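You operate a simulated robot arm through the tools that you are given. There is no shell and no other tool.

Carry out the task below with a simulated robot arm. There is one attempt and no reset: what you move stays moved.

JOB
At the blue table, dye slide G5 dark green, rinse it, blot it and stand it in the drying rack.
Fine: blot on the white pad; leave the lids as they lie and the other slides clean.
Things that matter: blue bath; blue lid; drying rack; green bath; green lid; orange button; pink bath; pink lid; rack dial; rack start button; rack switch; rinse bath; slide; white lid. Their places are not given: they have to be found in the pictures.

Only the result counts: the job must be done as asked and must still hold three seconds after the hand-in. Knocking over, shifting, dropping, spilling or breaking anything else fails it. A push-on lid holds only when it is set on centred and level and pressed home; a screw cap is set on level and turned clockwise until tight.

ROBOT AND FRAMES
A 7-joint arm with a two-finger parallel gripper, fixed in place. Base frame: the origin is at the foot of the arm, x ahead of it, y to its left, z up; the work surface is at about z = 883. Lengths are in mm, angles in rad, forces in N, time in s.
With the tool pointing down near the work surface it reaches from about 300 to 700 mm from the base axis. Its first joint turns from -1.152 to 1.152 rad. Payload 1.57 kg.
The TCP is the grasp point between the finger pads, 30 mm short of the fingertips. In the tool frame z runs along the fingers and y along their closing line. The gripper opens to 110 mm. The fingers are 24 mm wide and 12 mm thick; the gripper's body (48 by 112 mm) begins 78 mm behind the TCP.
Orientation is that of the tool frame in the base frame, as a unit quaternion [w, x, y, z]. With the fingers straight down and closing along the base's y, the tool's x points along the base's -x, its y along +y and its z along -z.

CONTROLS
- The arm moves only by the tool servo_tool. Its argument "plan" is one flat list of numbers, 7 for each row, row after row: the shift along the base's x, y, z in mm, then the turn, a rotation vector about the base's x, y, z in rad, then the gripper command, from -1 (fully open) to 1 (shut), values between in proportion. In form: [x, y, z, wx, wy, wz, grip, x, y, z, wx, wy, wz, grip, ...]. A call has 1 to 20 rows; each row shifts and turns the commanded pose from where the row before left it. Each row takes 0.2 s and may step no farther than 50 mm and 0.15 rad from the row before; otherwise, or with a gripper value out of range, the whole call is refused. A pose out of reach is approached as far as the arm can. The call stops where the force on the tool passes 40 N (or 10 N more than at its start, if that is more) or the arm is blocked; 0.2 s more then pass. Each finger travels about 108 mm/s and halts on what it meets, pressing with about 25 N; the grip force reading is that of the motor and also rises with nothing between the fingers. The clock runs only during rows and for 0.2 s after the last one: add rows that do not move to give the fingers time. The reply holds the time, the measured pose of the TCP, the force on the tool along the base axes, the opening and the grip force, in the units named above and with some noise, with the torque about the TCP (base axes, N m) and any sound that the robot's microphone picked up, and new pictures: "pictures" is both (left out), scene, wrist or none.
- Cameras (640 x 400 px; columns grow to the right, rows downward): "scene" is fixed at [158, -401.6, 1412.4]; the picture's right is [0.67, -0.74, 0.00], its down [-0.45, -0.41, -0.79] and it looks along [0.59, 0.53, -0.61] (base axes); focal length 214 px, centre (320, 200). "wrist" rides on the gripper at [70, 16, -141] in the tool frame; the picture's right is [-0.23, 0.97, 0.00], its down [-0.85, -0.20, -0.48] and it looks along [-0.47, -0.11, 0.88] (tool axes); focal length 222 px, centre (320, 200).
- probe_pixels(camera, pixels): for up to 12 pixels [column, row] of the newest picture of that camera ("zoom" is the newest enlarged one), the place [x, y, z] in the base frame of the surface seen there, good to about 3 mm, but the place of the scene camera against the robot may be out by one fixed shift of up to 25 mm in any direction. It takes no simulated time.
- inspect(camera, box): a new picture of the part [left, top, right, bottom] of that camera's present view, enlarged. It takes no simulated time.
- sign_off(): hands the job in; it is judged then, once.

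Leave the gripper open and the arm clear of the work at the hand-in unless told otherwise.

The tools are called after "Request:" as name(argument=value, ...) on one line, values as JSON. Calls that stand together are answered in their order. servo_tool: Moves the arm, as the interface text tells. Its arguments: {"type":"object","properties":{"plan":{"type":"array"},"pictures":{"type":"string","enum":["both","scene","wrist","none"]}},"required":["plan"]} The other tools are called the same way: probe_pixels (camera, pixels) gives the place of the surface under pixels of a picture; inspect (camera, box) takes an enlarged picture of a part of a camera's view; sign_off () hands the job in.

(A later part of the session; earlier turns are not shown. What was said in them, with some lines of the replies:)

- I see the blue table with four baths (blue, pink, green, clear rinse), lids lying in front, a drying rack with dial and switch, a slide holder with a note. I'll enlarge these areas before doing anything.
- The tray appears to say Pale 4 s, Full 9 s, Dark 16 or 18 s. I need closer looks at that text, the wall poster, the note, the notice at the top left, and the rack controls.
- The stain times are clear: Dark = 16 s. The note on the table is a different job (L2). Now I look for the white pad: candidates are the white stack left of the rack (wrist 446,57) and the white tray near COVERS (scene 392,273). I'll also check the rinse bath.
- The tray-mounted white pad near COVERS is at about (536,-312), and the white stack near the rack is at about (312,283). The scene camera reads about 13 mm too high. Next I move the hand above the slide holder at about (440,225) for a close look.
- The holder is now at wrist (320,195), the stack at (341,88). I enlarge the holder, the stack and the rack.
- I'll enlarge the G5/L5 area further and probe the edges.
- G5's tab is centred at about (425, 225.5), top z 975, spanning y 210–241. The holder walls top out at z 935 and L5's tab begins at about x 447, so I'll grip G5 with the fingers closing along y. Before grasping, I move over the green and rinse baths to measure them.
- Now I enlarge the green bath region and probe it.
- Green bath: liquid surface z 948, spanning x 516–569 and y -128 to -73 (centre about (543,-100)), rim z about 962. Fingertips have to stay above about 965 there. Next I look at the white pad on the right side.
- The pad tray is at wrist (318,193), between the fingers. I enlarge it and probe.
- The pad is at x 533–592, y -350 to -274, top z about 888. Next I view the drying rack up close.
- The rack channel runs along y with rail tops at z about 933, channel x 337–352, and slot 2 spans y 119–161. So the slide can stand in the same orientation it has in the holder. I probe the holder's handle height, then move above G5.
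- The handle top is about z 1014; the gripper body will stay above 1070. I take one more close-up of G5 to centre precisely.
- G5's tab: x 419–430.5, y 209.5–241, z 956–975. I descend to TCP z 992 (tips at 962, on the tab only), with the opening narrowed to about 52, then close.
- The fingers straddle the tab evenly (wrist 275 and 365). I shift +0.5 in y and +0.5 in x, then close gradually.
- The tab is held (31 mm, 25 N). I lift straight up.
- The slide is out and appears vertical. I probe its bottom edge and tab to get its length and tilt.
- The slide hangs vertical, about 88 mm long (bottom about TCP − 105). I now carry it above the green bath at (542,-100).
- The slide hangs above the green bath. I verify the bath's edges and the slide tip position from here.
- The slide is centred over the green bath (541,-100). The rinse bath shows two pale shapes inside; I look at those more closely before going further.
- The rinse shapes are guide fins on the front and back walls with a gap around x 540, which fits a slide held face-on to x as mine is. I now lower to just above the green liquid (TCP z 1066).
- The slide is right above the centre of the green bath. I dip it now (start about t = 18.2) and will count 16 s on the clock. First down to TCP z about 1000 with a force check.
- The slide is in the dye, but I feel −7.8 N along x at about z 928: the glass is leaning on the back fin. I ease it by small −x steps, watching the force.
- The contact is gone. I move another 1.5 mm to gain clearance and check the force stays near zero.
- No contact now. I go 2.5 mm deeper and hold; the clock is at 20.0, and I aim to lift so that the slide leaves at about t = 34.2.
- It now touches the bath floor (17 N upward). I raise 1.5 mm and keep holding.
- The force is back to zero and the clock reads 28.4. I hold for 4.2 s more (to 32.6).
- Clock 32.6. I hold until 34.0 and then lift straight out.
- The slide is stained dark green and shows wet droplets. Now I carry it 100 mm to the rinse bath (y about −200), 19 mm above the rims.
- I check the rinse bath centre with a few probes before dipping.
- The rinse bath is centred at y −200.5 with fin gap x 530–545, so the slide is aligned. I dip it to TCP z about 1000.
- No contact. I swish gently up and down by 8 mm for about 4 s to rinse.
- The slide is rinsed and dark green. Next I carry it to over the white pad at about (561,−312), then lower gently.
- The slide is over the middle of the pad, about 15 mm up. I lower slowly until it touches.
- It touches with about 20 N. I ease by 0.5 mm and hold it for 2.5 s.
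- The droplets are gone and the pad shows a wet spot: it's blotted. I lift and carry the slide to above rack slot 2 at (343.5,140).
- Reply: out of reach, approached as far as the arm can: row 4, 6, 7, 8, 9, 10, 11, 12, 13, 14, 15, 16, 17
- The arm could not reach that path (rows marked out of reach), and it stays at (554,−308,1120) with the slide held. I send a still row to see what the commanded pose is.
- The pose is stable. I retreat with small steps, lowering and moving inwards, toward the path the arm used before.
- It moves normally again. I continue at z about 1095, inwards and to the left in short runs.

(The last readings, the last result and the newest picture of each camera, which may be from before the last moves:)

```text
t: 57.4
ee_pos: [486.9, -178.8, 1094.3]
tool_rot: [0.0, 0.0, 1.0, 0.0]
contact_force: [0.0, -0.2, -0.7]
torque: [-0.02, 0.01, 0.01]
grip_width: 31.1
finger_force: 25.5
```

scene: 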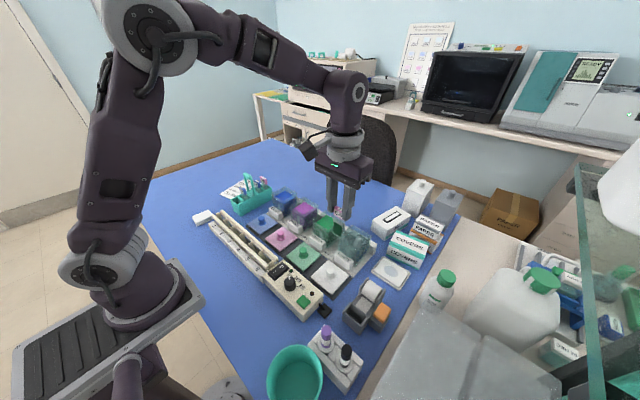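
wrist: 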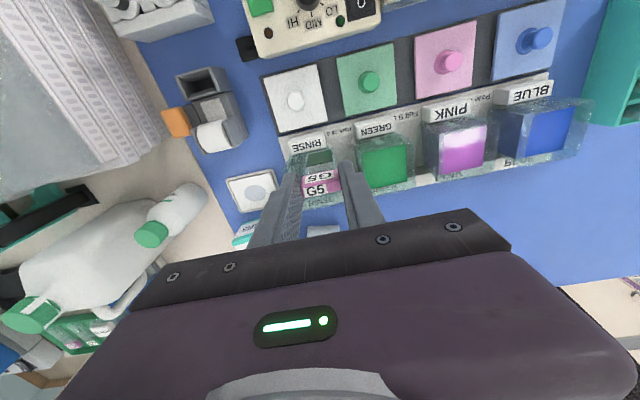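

Good. I continue to above slot 2.

Request:
servo_tool(plan=[-18, 40, 0, 0, 0, 0, 1, -18, 40, 0, 0, 0, 0, 1, -18, 40, 0, 0, 0, 0, 1, -18, 40, 0, 0, 0, 0, 1, -18, 40, 0, 0, 0, 0, 1, -18, 40, 0, 0, 0, 0, 1, -18, 40, 0, 0, 0, 0, 1, -17, 39, 0, 0, 0, 0, 1, 0, 0, 0, 0, 0, 0, 1, 0, 0, 0, 0, 0, 0, 1])

Request:
inspect(camera="wrist", box=[225, 40, 405, 210])

Request:
inspect(camera="scene", box=[180, 150, 300, 260])

```text
t: 59.6
ee_pos: [343.1, 141.0, 1091.9]
tool_rot: [0.0, 0.0, 1.0, 0.001]
contact_force: [0.4, -0.4, -0.1]
torque: [0.01, 0.03, -0.02]
grip_width: 31.4
finger_force: 25.4
```

scene: 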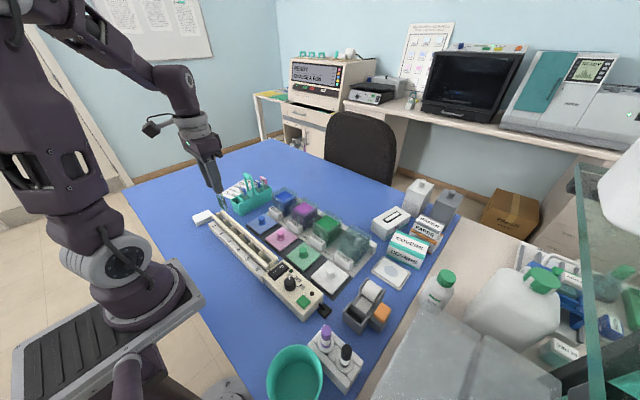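
wrist: 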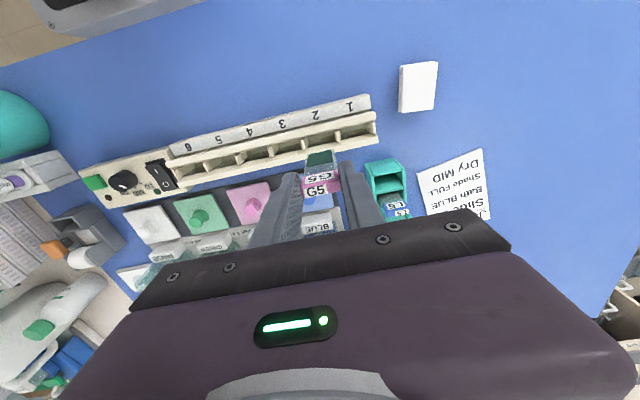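

```text
2.35 times, centred on (315, 125) of wrist
```

zoom: 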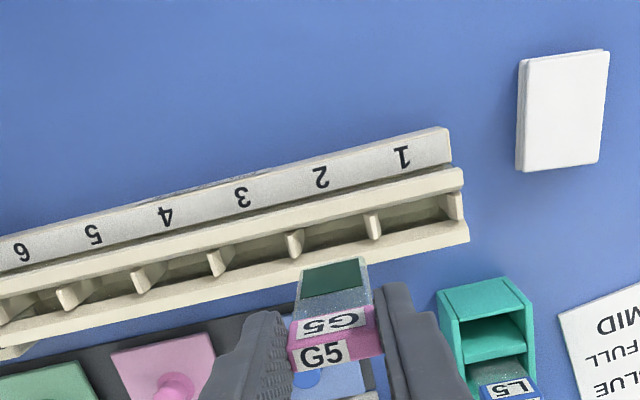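

```text
3.64 times, centred on (240, 205) of scene
```

zoom: 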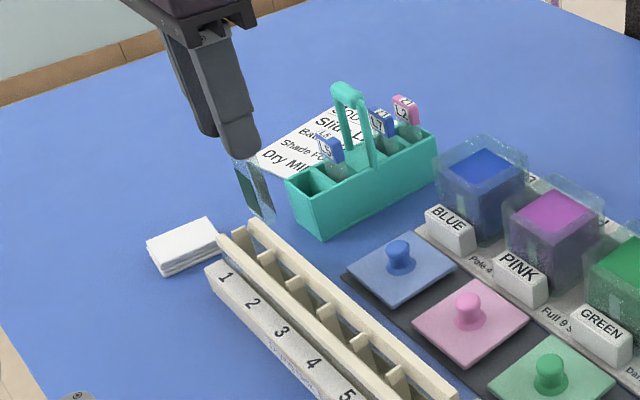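

Slot 2 lies between dividers at zoom (296,243) and (373,225). I probe the dividers, the rails and the slide's bottom edge for final alignment.

Request:
inspect(camera="wrist", box=[285, 105, 355, 200])

```text
4.21 times, centred on (320, 152) of wrist
```

zoom: 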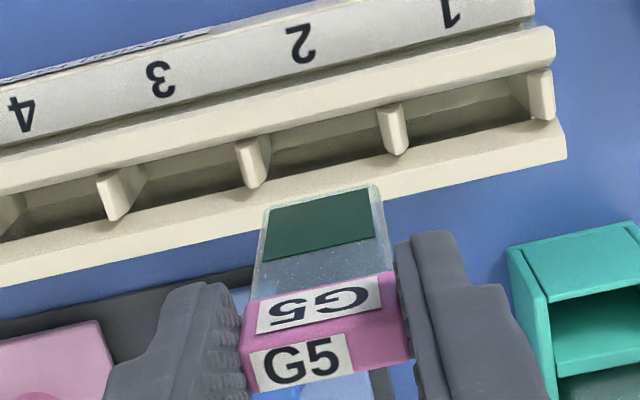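

Request:
probe_pixels(camera="zoom", pixels=[[250, 150], [256, 180], [390, 115], [398, 148], [320, 110], [330, 175], [270, 212], [372, 192], [275, 240], [370, 220], [250, 320], [395, 290]])

Request:
probe_pixels(camera="zoom", pixels=[[320, 122], [320, 130], [320, 140], [320, 150], [320, 158], [320, 163], [320, 170], [320, 185], [320, 95], [260, 370], [400, 345], [310, 360]])

```text
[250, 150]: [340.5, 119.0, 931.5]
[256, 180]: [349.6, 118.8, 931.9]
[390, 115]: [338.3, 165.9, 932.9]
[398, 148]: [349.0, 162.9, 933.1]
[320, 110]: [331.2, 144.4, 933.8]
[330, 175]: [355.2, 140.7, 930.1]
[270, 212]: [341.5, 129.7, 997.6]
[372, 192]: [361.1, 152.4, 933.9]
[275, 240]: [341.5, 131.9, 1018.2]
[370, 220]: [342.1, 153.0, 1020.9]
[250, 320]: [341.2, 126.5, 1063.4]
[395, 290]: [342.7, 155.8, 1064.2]
```

```text
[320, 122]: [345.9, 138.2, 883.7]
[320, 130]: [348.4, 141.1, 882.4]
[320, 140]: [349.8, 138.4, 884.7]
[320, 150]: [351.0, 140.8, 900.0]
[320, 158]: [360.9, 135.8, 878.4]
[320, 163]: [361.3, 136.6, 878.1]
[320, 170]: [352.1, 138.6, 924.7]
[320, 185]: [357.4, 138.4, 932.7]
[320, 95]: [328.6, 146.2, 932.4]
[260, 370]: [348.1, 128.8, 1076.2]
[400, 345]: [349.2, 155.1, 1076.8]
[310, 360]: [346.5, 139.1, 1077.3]
```

The slide is centred over slot 2 (y 141, glass x about 342–346 within the channel 335–351). I lower in to just above the floor, watching force.

Request:
servo_tool(plan=[0, 0, -20, 0, 0, 0, 1, 0, 0, -20, 0, 0, 0, 1, 0, 0, -10, 0, 0, 0, 1, 0, 0, 0, 0, 0, 0, 1])

Request:
inspect(camera="wrist", box=[285, 95, 355, 190])

Request:
inspect(camera="scene", box=[200, 160, 270, 230])

```text
t: 60.6
ee_pos: [342.6, 138.7, 1041.5]
tool_rot: [-0.001, 0.001, 1.0, 0.0]
contact_force: [0.1, 0.1, -0.9]
torque: [0.01, 0.02, 0.0]
grip_width: 31.1
finger_force: 25.1
```

scene: 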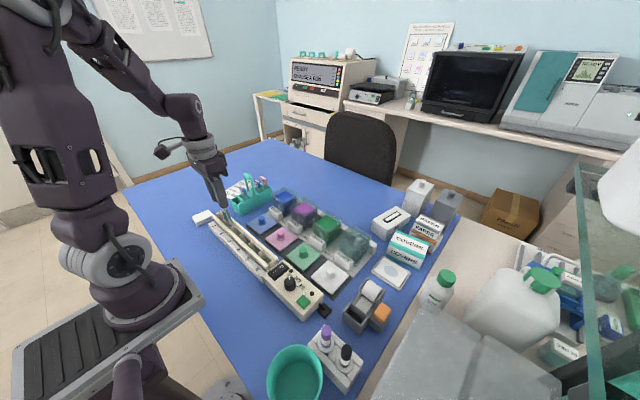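
wrist: 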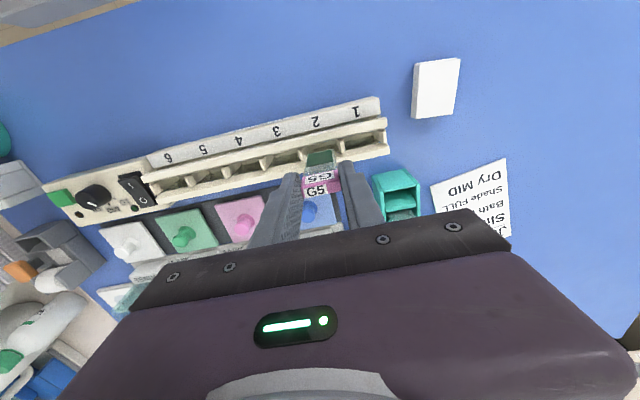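

```text
4.21 times, centred on (320, 142) of wrist
```

zoom: 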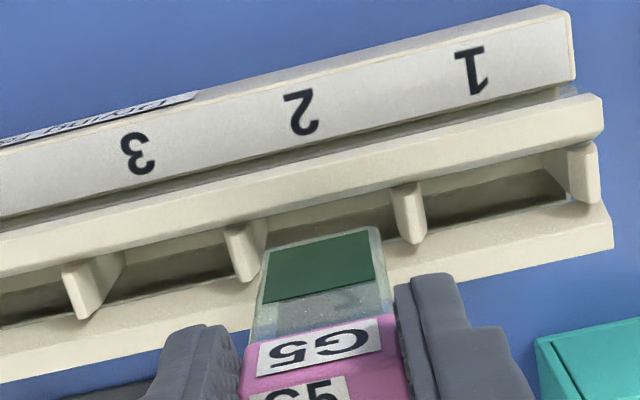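

```text
5.71 times, centred on (235, 195) of scene
```

zoom: 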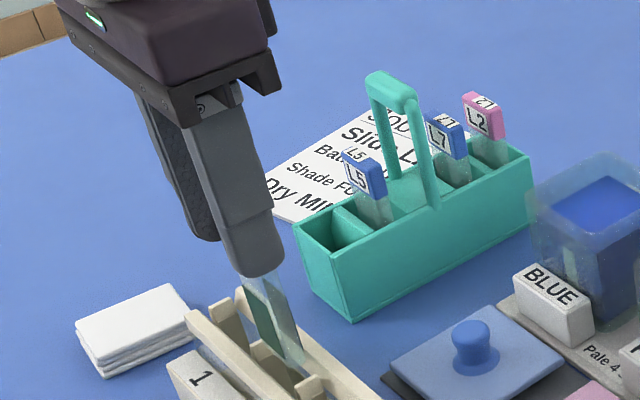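

The tip is at rail height, slightly nearer the left divider. I shift +1.5 mm in y and continue down slowly.

Request:
servo_tool(plan=[0, 1.5, 0, 0, 0, 0, 1, 0, 0, -10, 0, 0, 0, 1, 0, 0, -10, 0, 0, 0, 1, 0, 0, 0, 0, 0, 0, 1])

Request:
inspect(camera="wrist", box=[285, 95, 355, 190])

```text
t: 61.6
ee_pos: [343.0, 140.1, 1024.6]
tool_rot: [-0.001, 0.0, 1.0, 0.0]
contact_force: [-1.0, 0.1, -0.8]
torque: [0.0, 0.02, -0.01]
grip_width: 31.0
finger_force: 24.9
```

scene: 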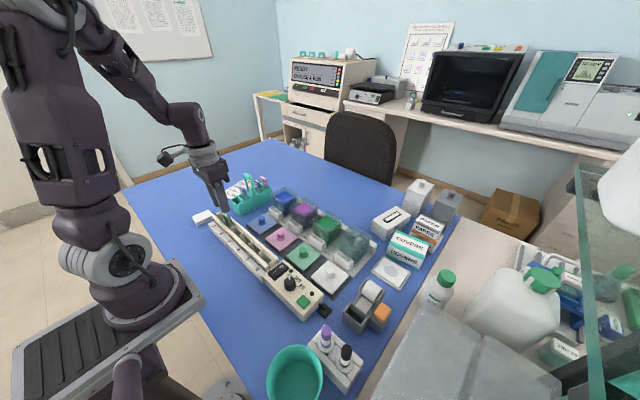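
wrist: 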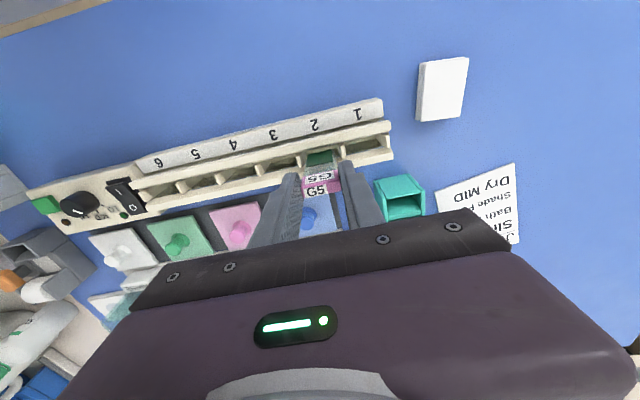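

```text
4.21 times, centred on (320, 142) of wrist
```

zoom: 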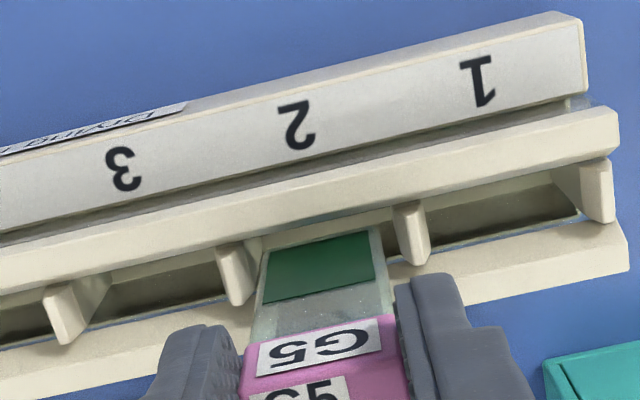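

The slide has entered slot 2 without contact. I continue down to near the floor.

Request:
servo_tool(plan=[0, 0, -12, 0, 0, 0, 1, 0, 0, -10, 0, 0, 0, 1, 0, 0, -5, 0, 0, 0, 1, 0, 0, -2, 0, 0, 0, 1, 0, 0, 0, 0, 0, 0, 1])

Request:
inspect(camera="wrist", box=[285, 95, 355, 190])

Request:
inspect(camera="scene", box=[190, 170, 270, 250])

```text
t: 62.8
ee_pos: [343.3, 142.0, 994.1]
tool_rot: [0.001, 0.0, 1.0, 0.0]
contact_force: [-1.1, 0.0, -0.8]
torque: [-0.02, 0.11, -0.03]
grip_width: 31.4
finger_force: 25.1
```

scene: 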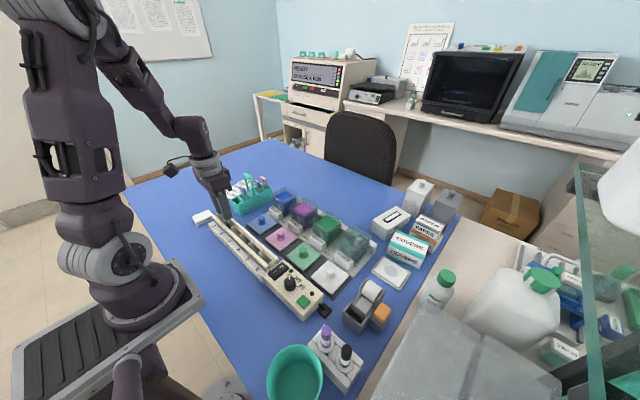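
wrist: 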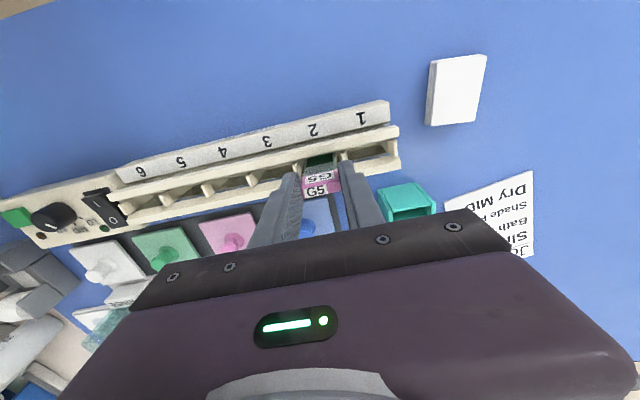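

```text
4.21 times, centred on (320, 142) of wrist
```

zoom: 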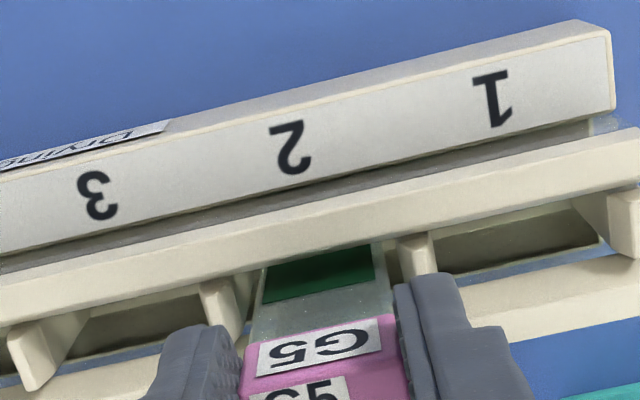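

```text
5.00 times, centred on (230, 210) of scene
```

zoom: 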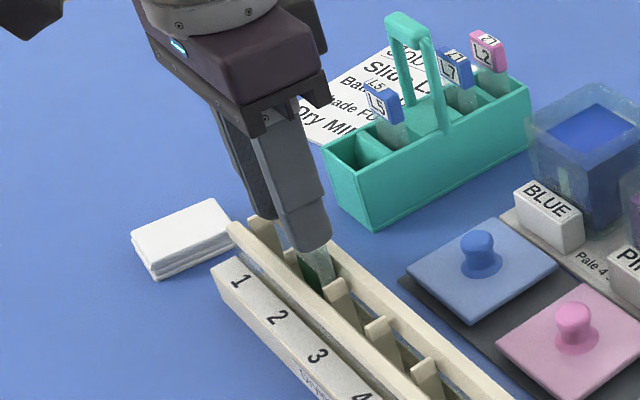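

No contact yet. I creep down 3 mm more.

Request:
servo_tool(plan=[0, -0.5, -1, 0, 0, 0, 1, 0, 0, -1, 0, 0, 0, 1, 0, 0, -1, 0, 0, 0, 1, 0, 0, 0, 0, 0, 0, 1], pictures="none")

```text
t: 63.8
ee_pos: [343.4, 142.2, 991.3]
tool_rot: [0.0, 0.0, 1.0, 0.0]
contact_force: [-0.1, 0.0, -0.7]
torque: [0.03, -0.01, 0.01]
grip_width: 31.4
finger_force: 24.9
```

Request:
servo_tool(plan=[0, -0.5, -1, 0, 0, 0, 1, 0, 0, -1, 0, 0, 0, 1, 0, 0, 0, 0, 0, 0, 1], pictures="none")

```text
t: 64.6
ee_pos: [343.6, 141.3, 988.5]
tool_rot: [0.0, -0.001, 1.0, -0.001]
contact_force: [-3.1, 1.5, 2.8]
torque: [0.12, 0.2, 0.0]
grip_width: 31.3
finger_force: 24.8
```

It has just touched the floor (about 3 N up). I open the fingers gently to about 50 mm.

Request:
servo_tool(plan=[0, 0, 0, 0, 0, 0, 0.35, 0, 0, 0, 0, 0, 0, 0.2, 0, 0, 0, 0, 0, 0, 0.1, 0, 0, 0, 0, 0, 0, 0.1, 0, 0, 0, 0, 0, 0, 0.1])

Request:
inspect(camera="wrist", box=[275, 95, 375, 200])

Request:
inspect(camera="scene", box=[190, 170, 270, 250])

```text
t: 65.8
ee_pos: [343.0, 140.8, 990.4]
tool_rot: [0.0, 0.001, 1.0, 0.0]
contact_force: [0.4, 0.1, -0.2]
torque: [0.03, 0.0, 0.01]
grip_width: 49.7
finger_force: 0.1
```

scene: 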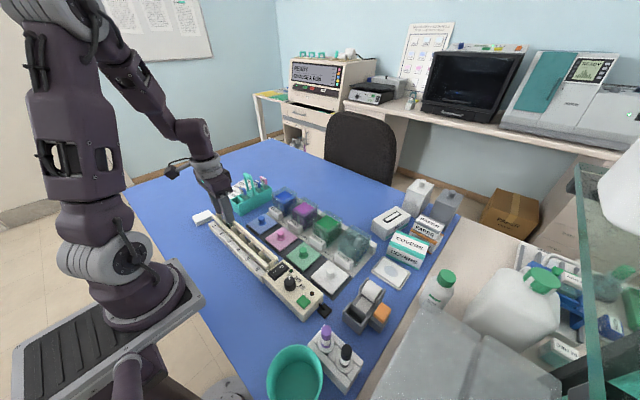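
wrist: 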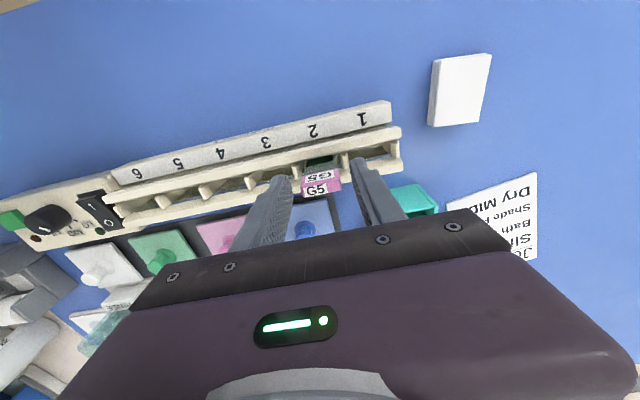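

```text
3.81 times, centred on (325, 148) of wrist
```

zoom: 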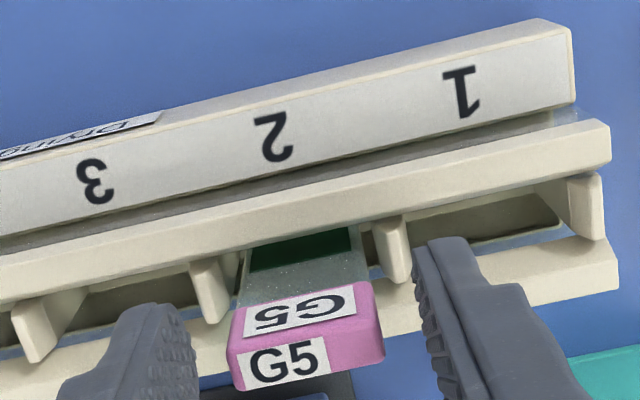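

```text
5.00 times, centred on (230, 210) of scene
```

zoom: 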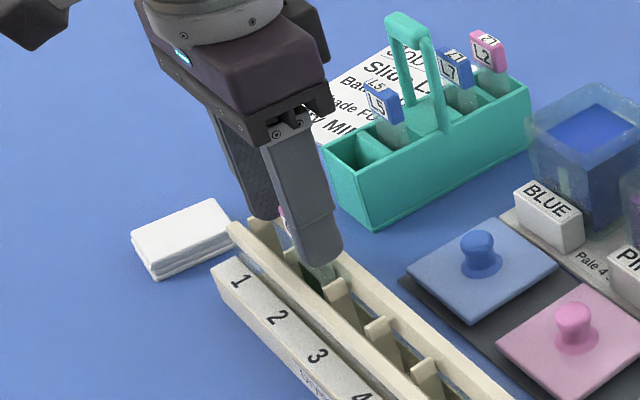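

G5 is free and stands in slot 2, leaning lightly on the far rail. I raise the hand straight up and open fully.

Request:
servo_tool(plan=[0, 0, 10, 0, 0, 0, 0.0, 0, 0, 20, 0, 0, 0, -0.1, 0, 0, 25, 0, 0, 0, -0.3, 0, 0, 30, 0, 0, 0, -0.6, 0, 0, 30, 0, 0, 0, -1, 0, 0, 25, 0, 0, 0, -1, 0, 0, 0, 0, 0, 0, -1, 0, 0, 0, 0, 0, 0, -1])

Request:
inspect(camera="wrist", box=[255, 75, 405, 200])

Request:
inspect(camera="scene", box=[190, 160, 280, 250])

Request:
inspect(camera="scene", box=[260, 170, 440, 320])

```text
t: 67.6
ee_pos: [343.8, 139.9, 1129.3]
tool_rot: [0.001, 0.0, 1.0, 0.0]
contact_force: [0.4, 0.7, 0.4]
torque: [-0.02, 0.0, 0.02]
grip_width: 110.1
finger_force: 0.0
```

scene: 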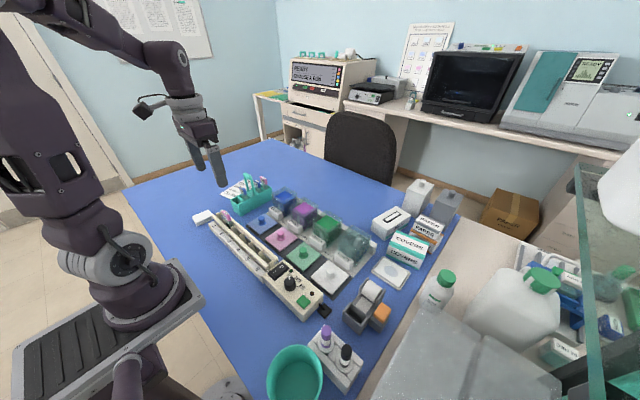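
wrist: 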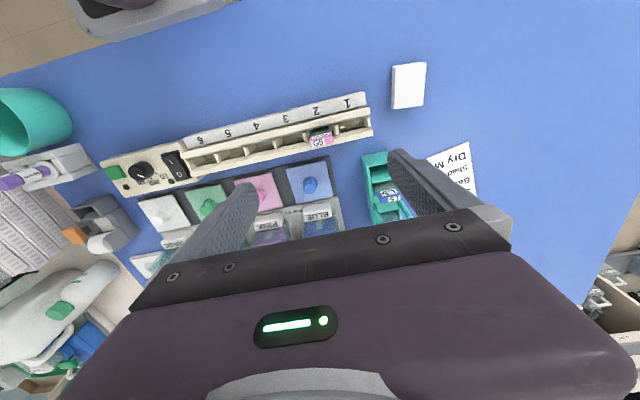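

```text
3.20 times, centred on (330, 138) of wrist
```

zoom: 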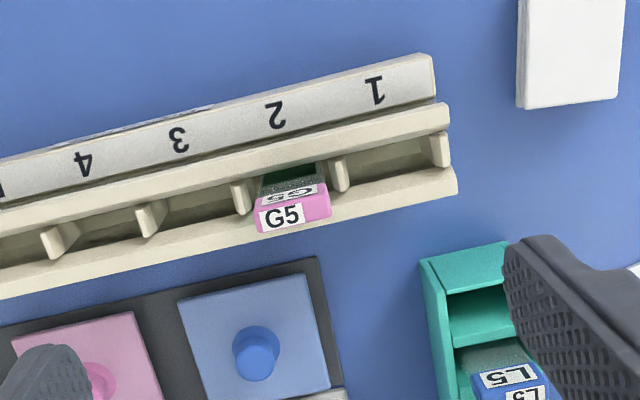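

```text
4.44 times, centred on (235, 205) of scene
```

zoom: 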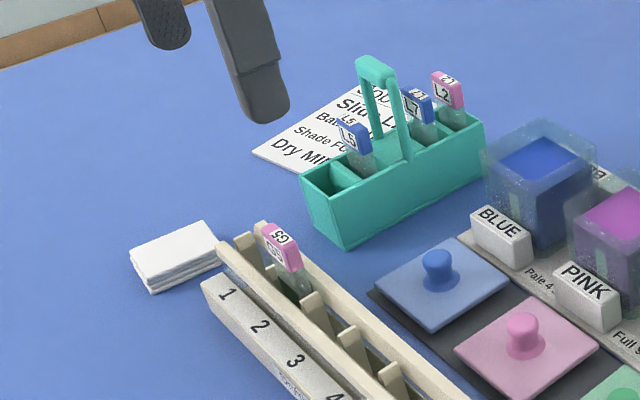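

```text
2.67 times, centred on (350, 245) of scene
```

zoom: 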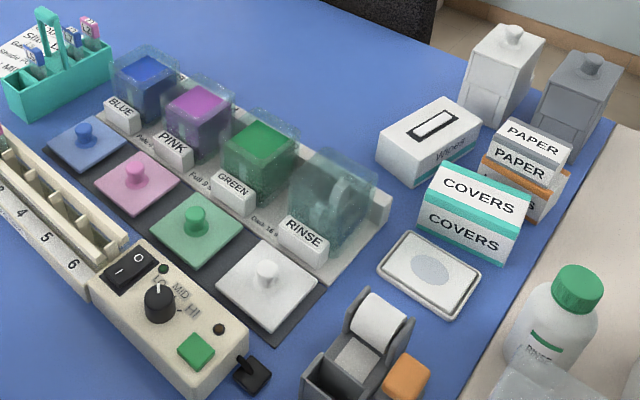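

G5 stands dark green and blotted in rack slot 2. The lids, the baths and the other slides (L5, L7, L2) look as they were, and the hand is open and clear. The job did not ask for the rack to be switched on, so I left its controls alone. I hand in.

Request:
sign_off()

```text
The job is handed in.
```

Slide G5 is dyed dark green, rinsed, blotted and standing in slot 2 of the drying rack, and I have handed the job in. I have not seen the judging result.

- **Dye:** it was in the green bath for about 16 s, the time marked "Dark" on the tray. It touched a guide fin (about 8 N) and the bath floor (17 N) briefly. I eased off both times, and the bath did not look shifted.
- **Rinse and blot:** it was in the rinse bath for about 5 s. I then pressed it on the white pad in the tray by the COVERS boxes until its droplets were gone. There was also a white stack by the rack; I took the tray pad to be the one you meant.
- **Drying rack:** the slide leans lightly on the far rail. I left the rack's switch, dial and start button alone, since the job did not ask for it to run.
- **Everything else:** the lids and the other slides were not touched. The gripper was left open and clear above the rack.
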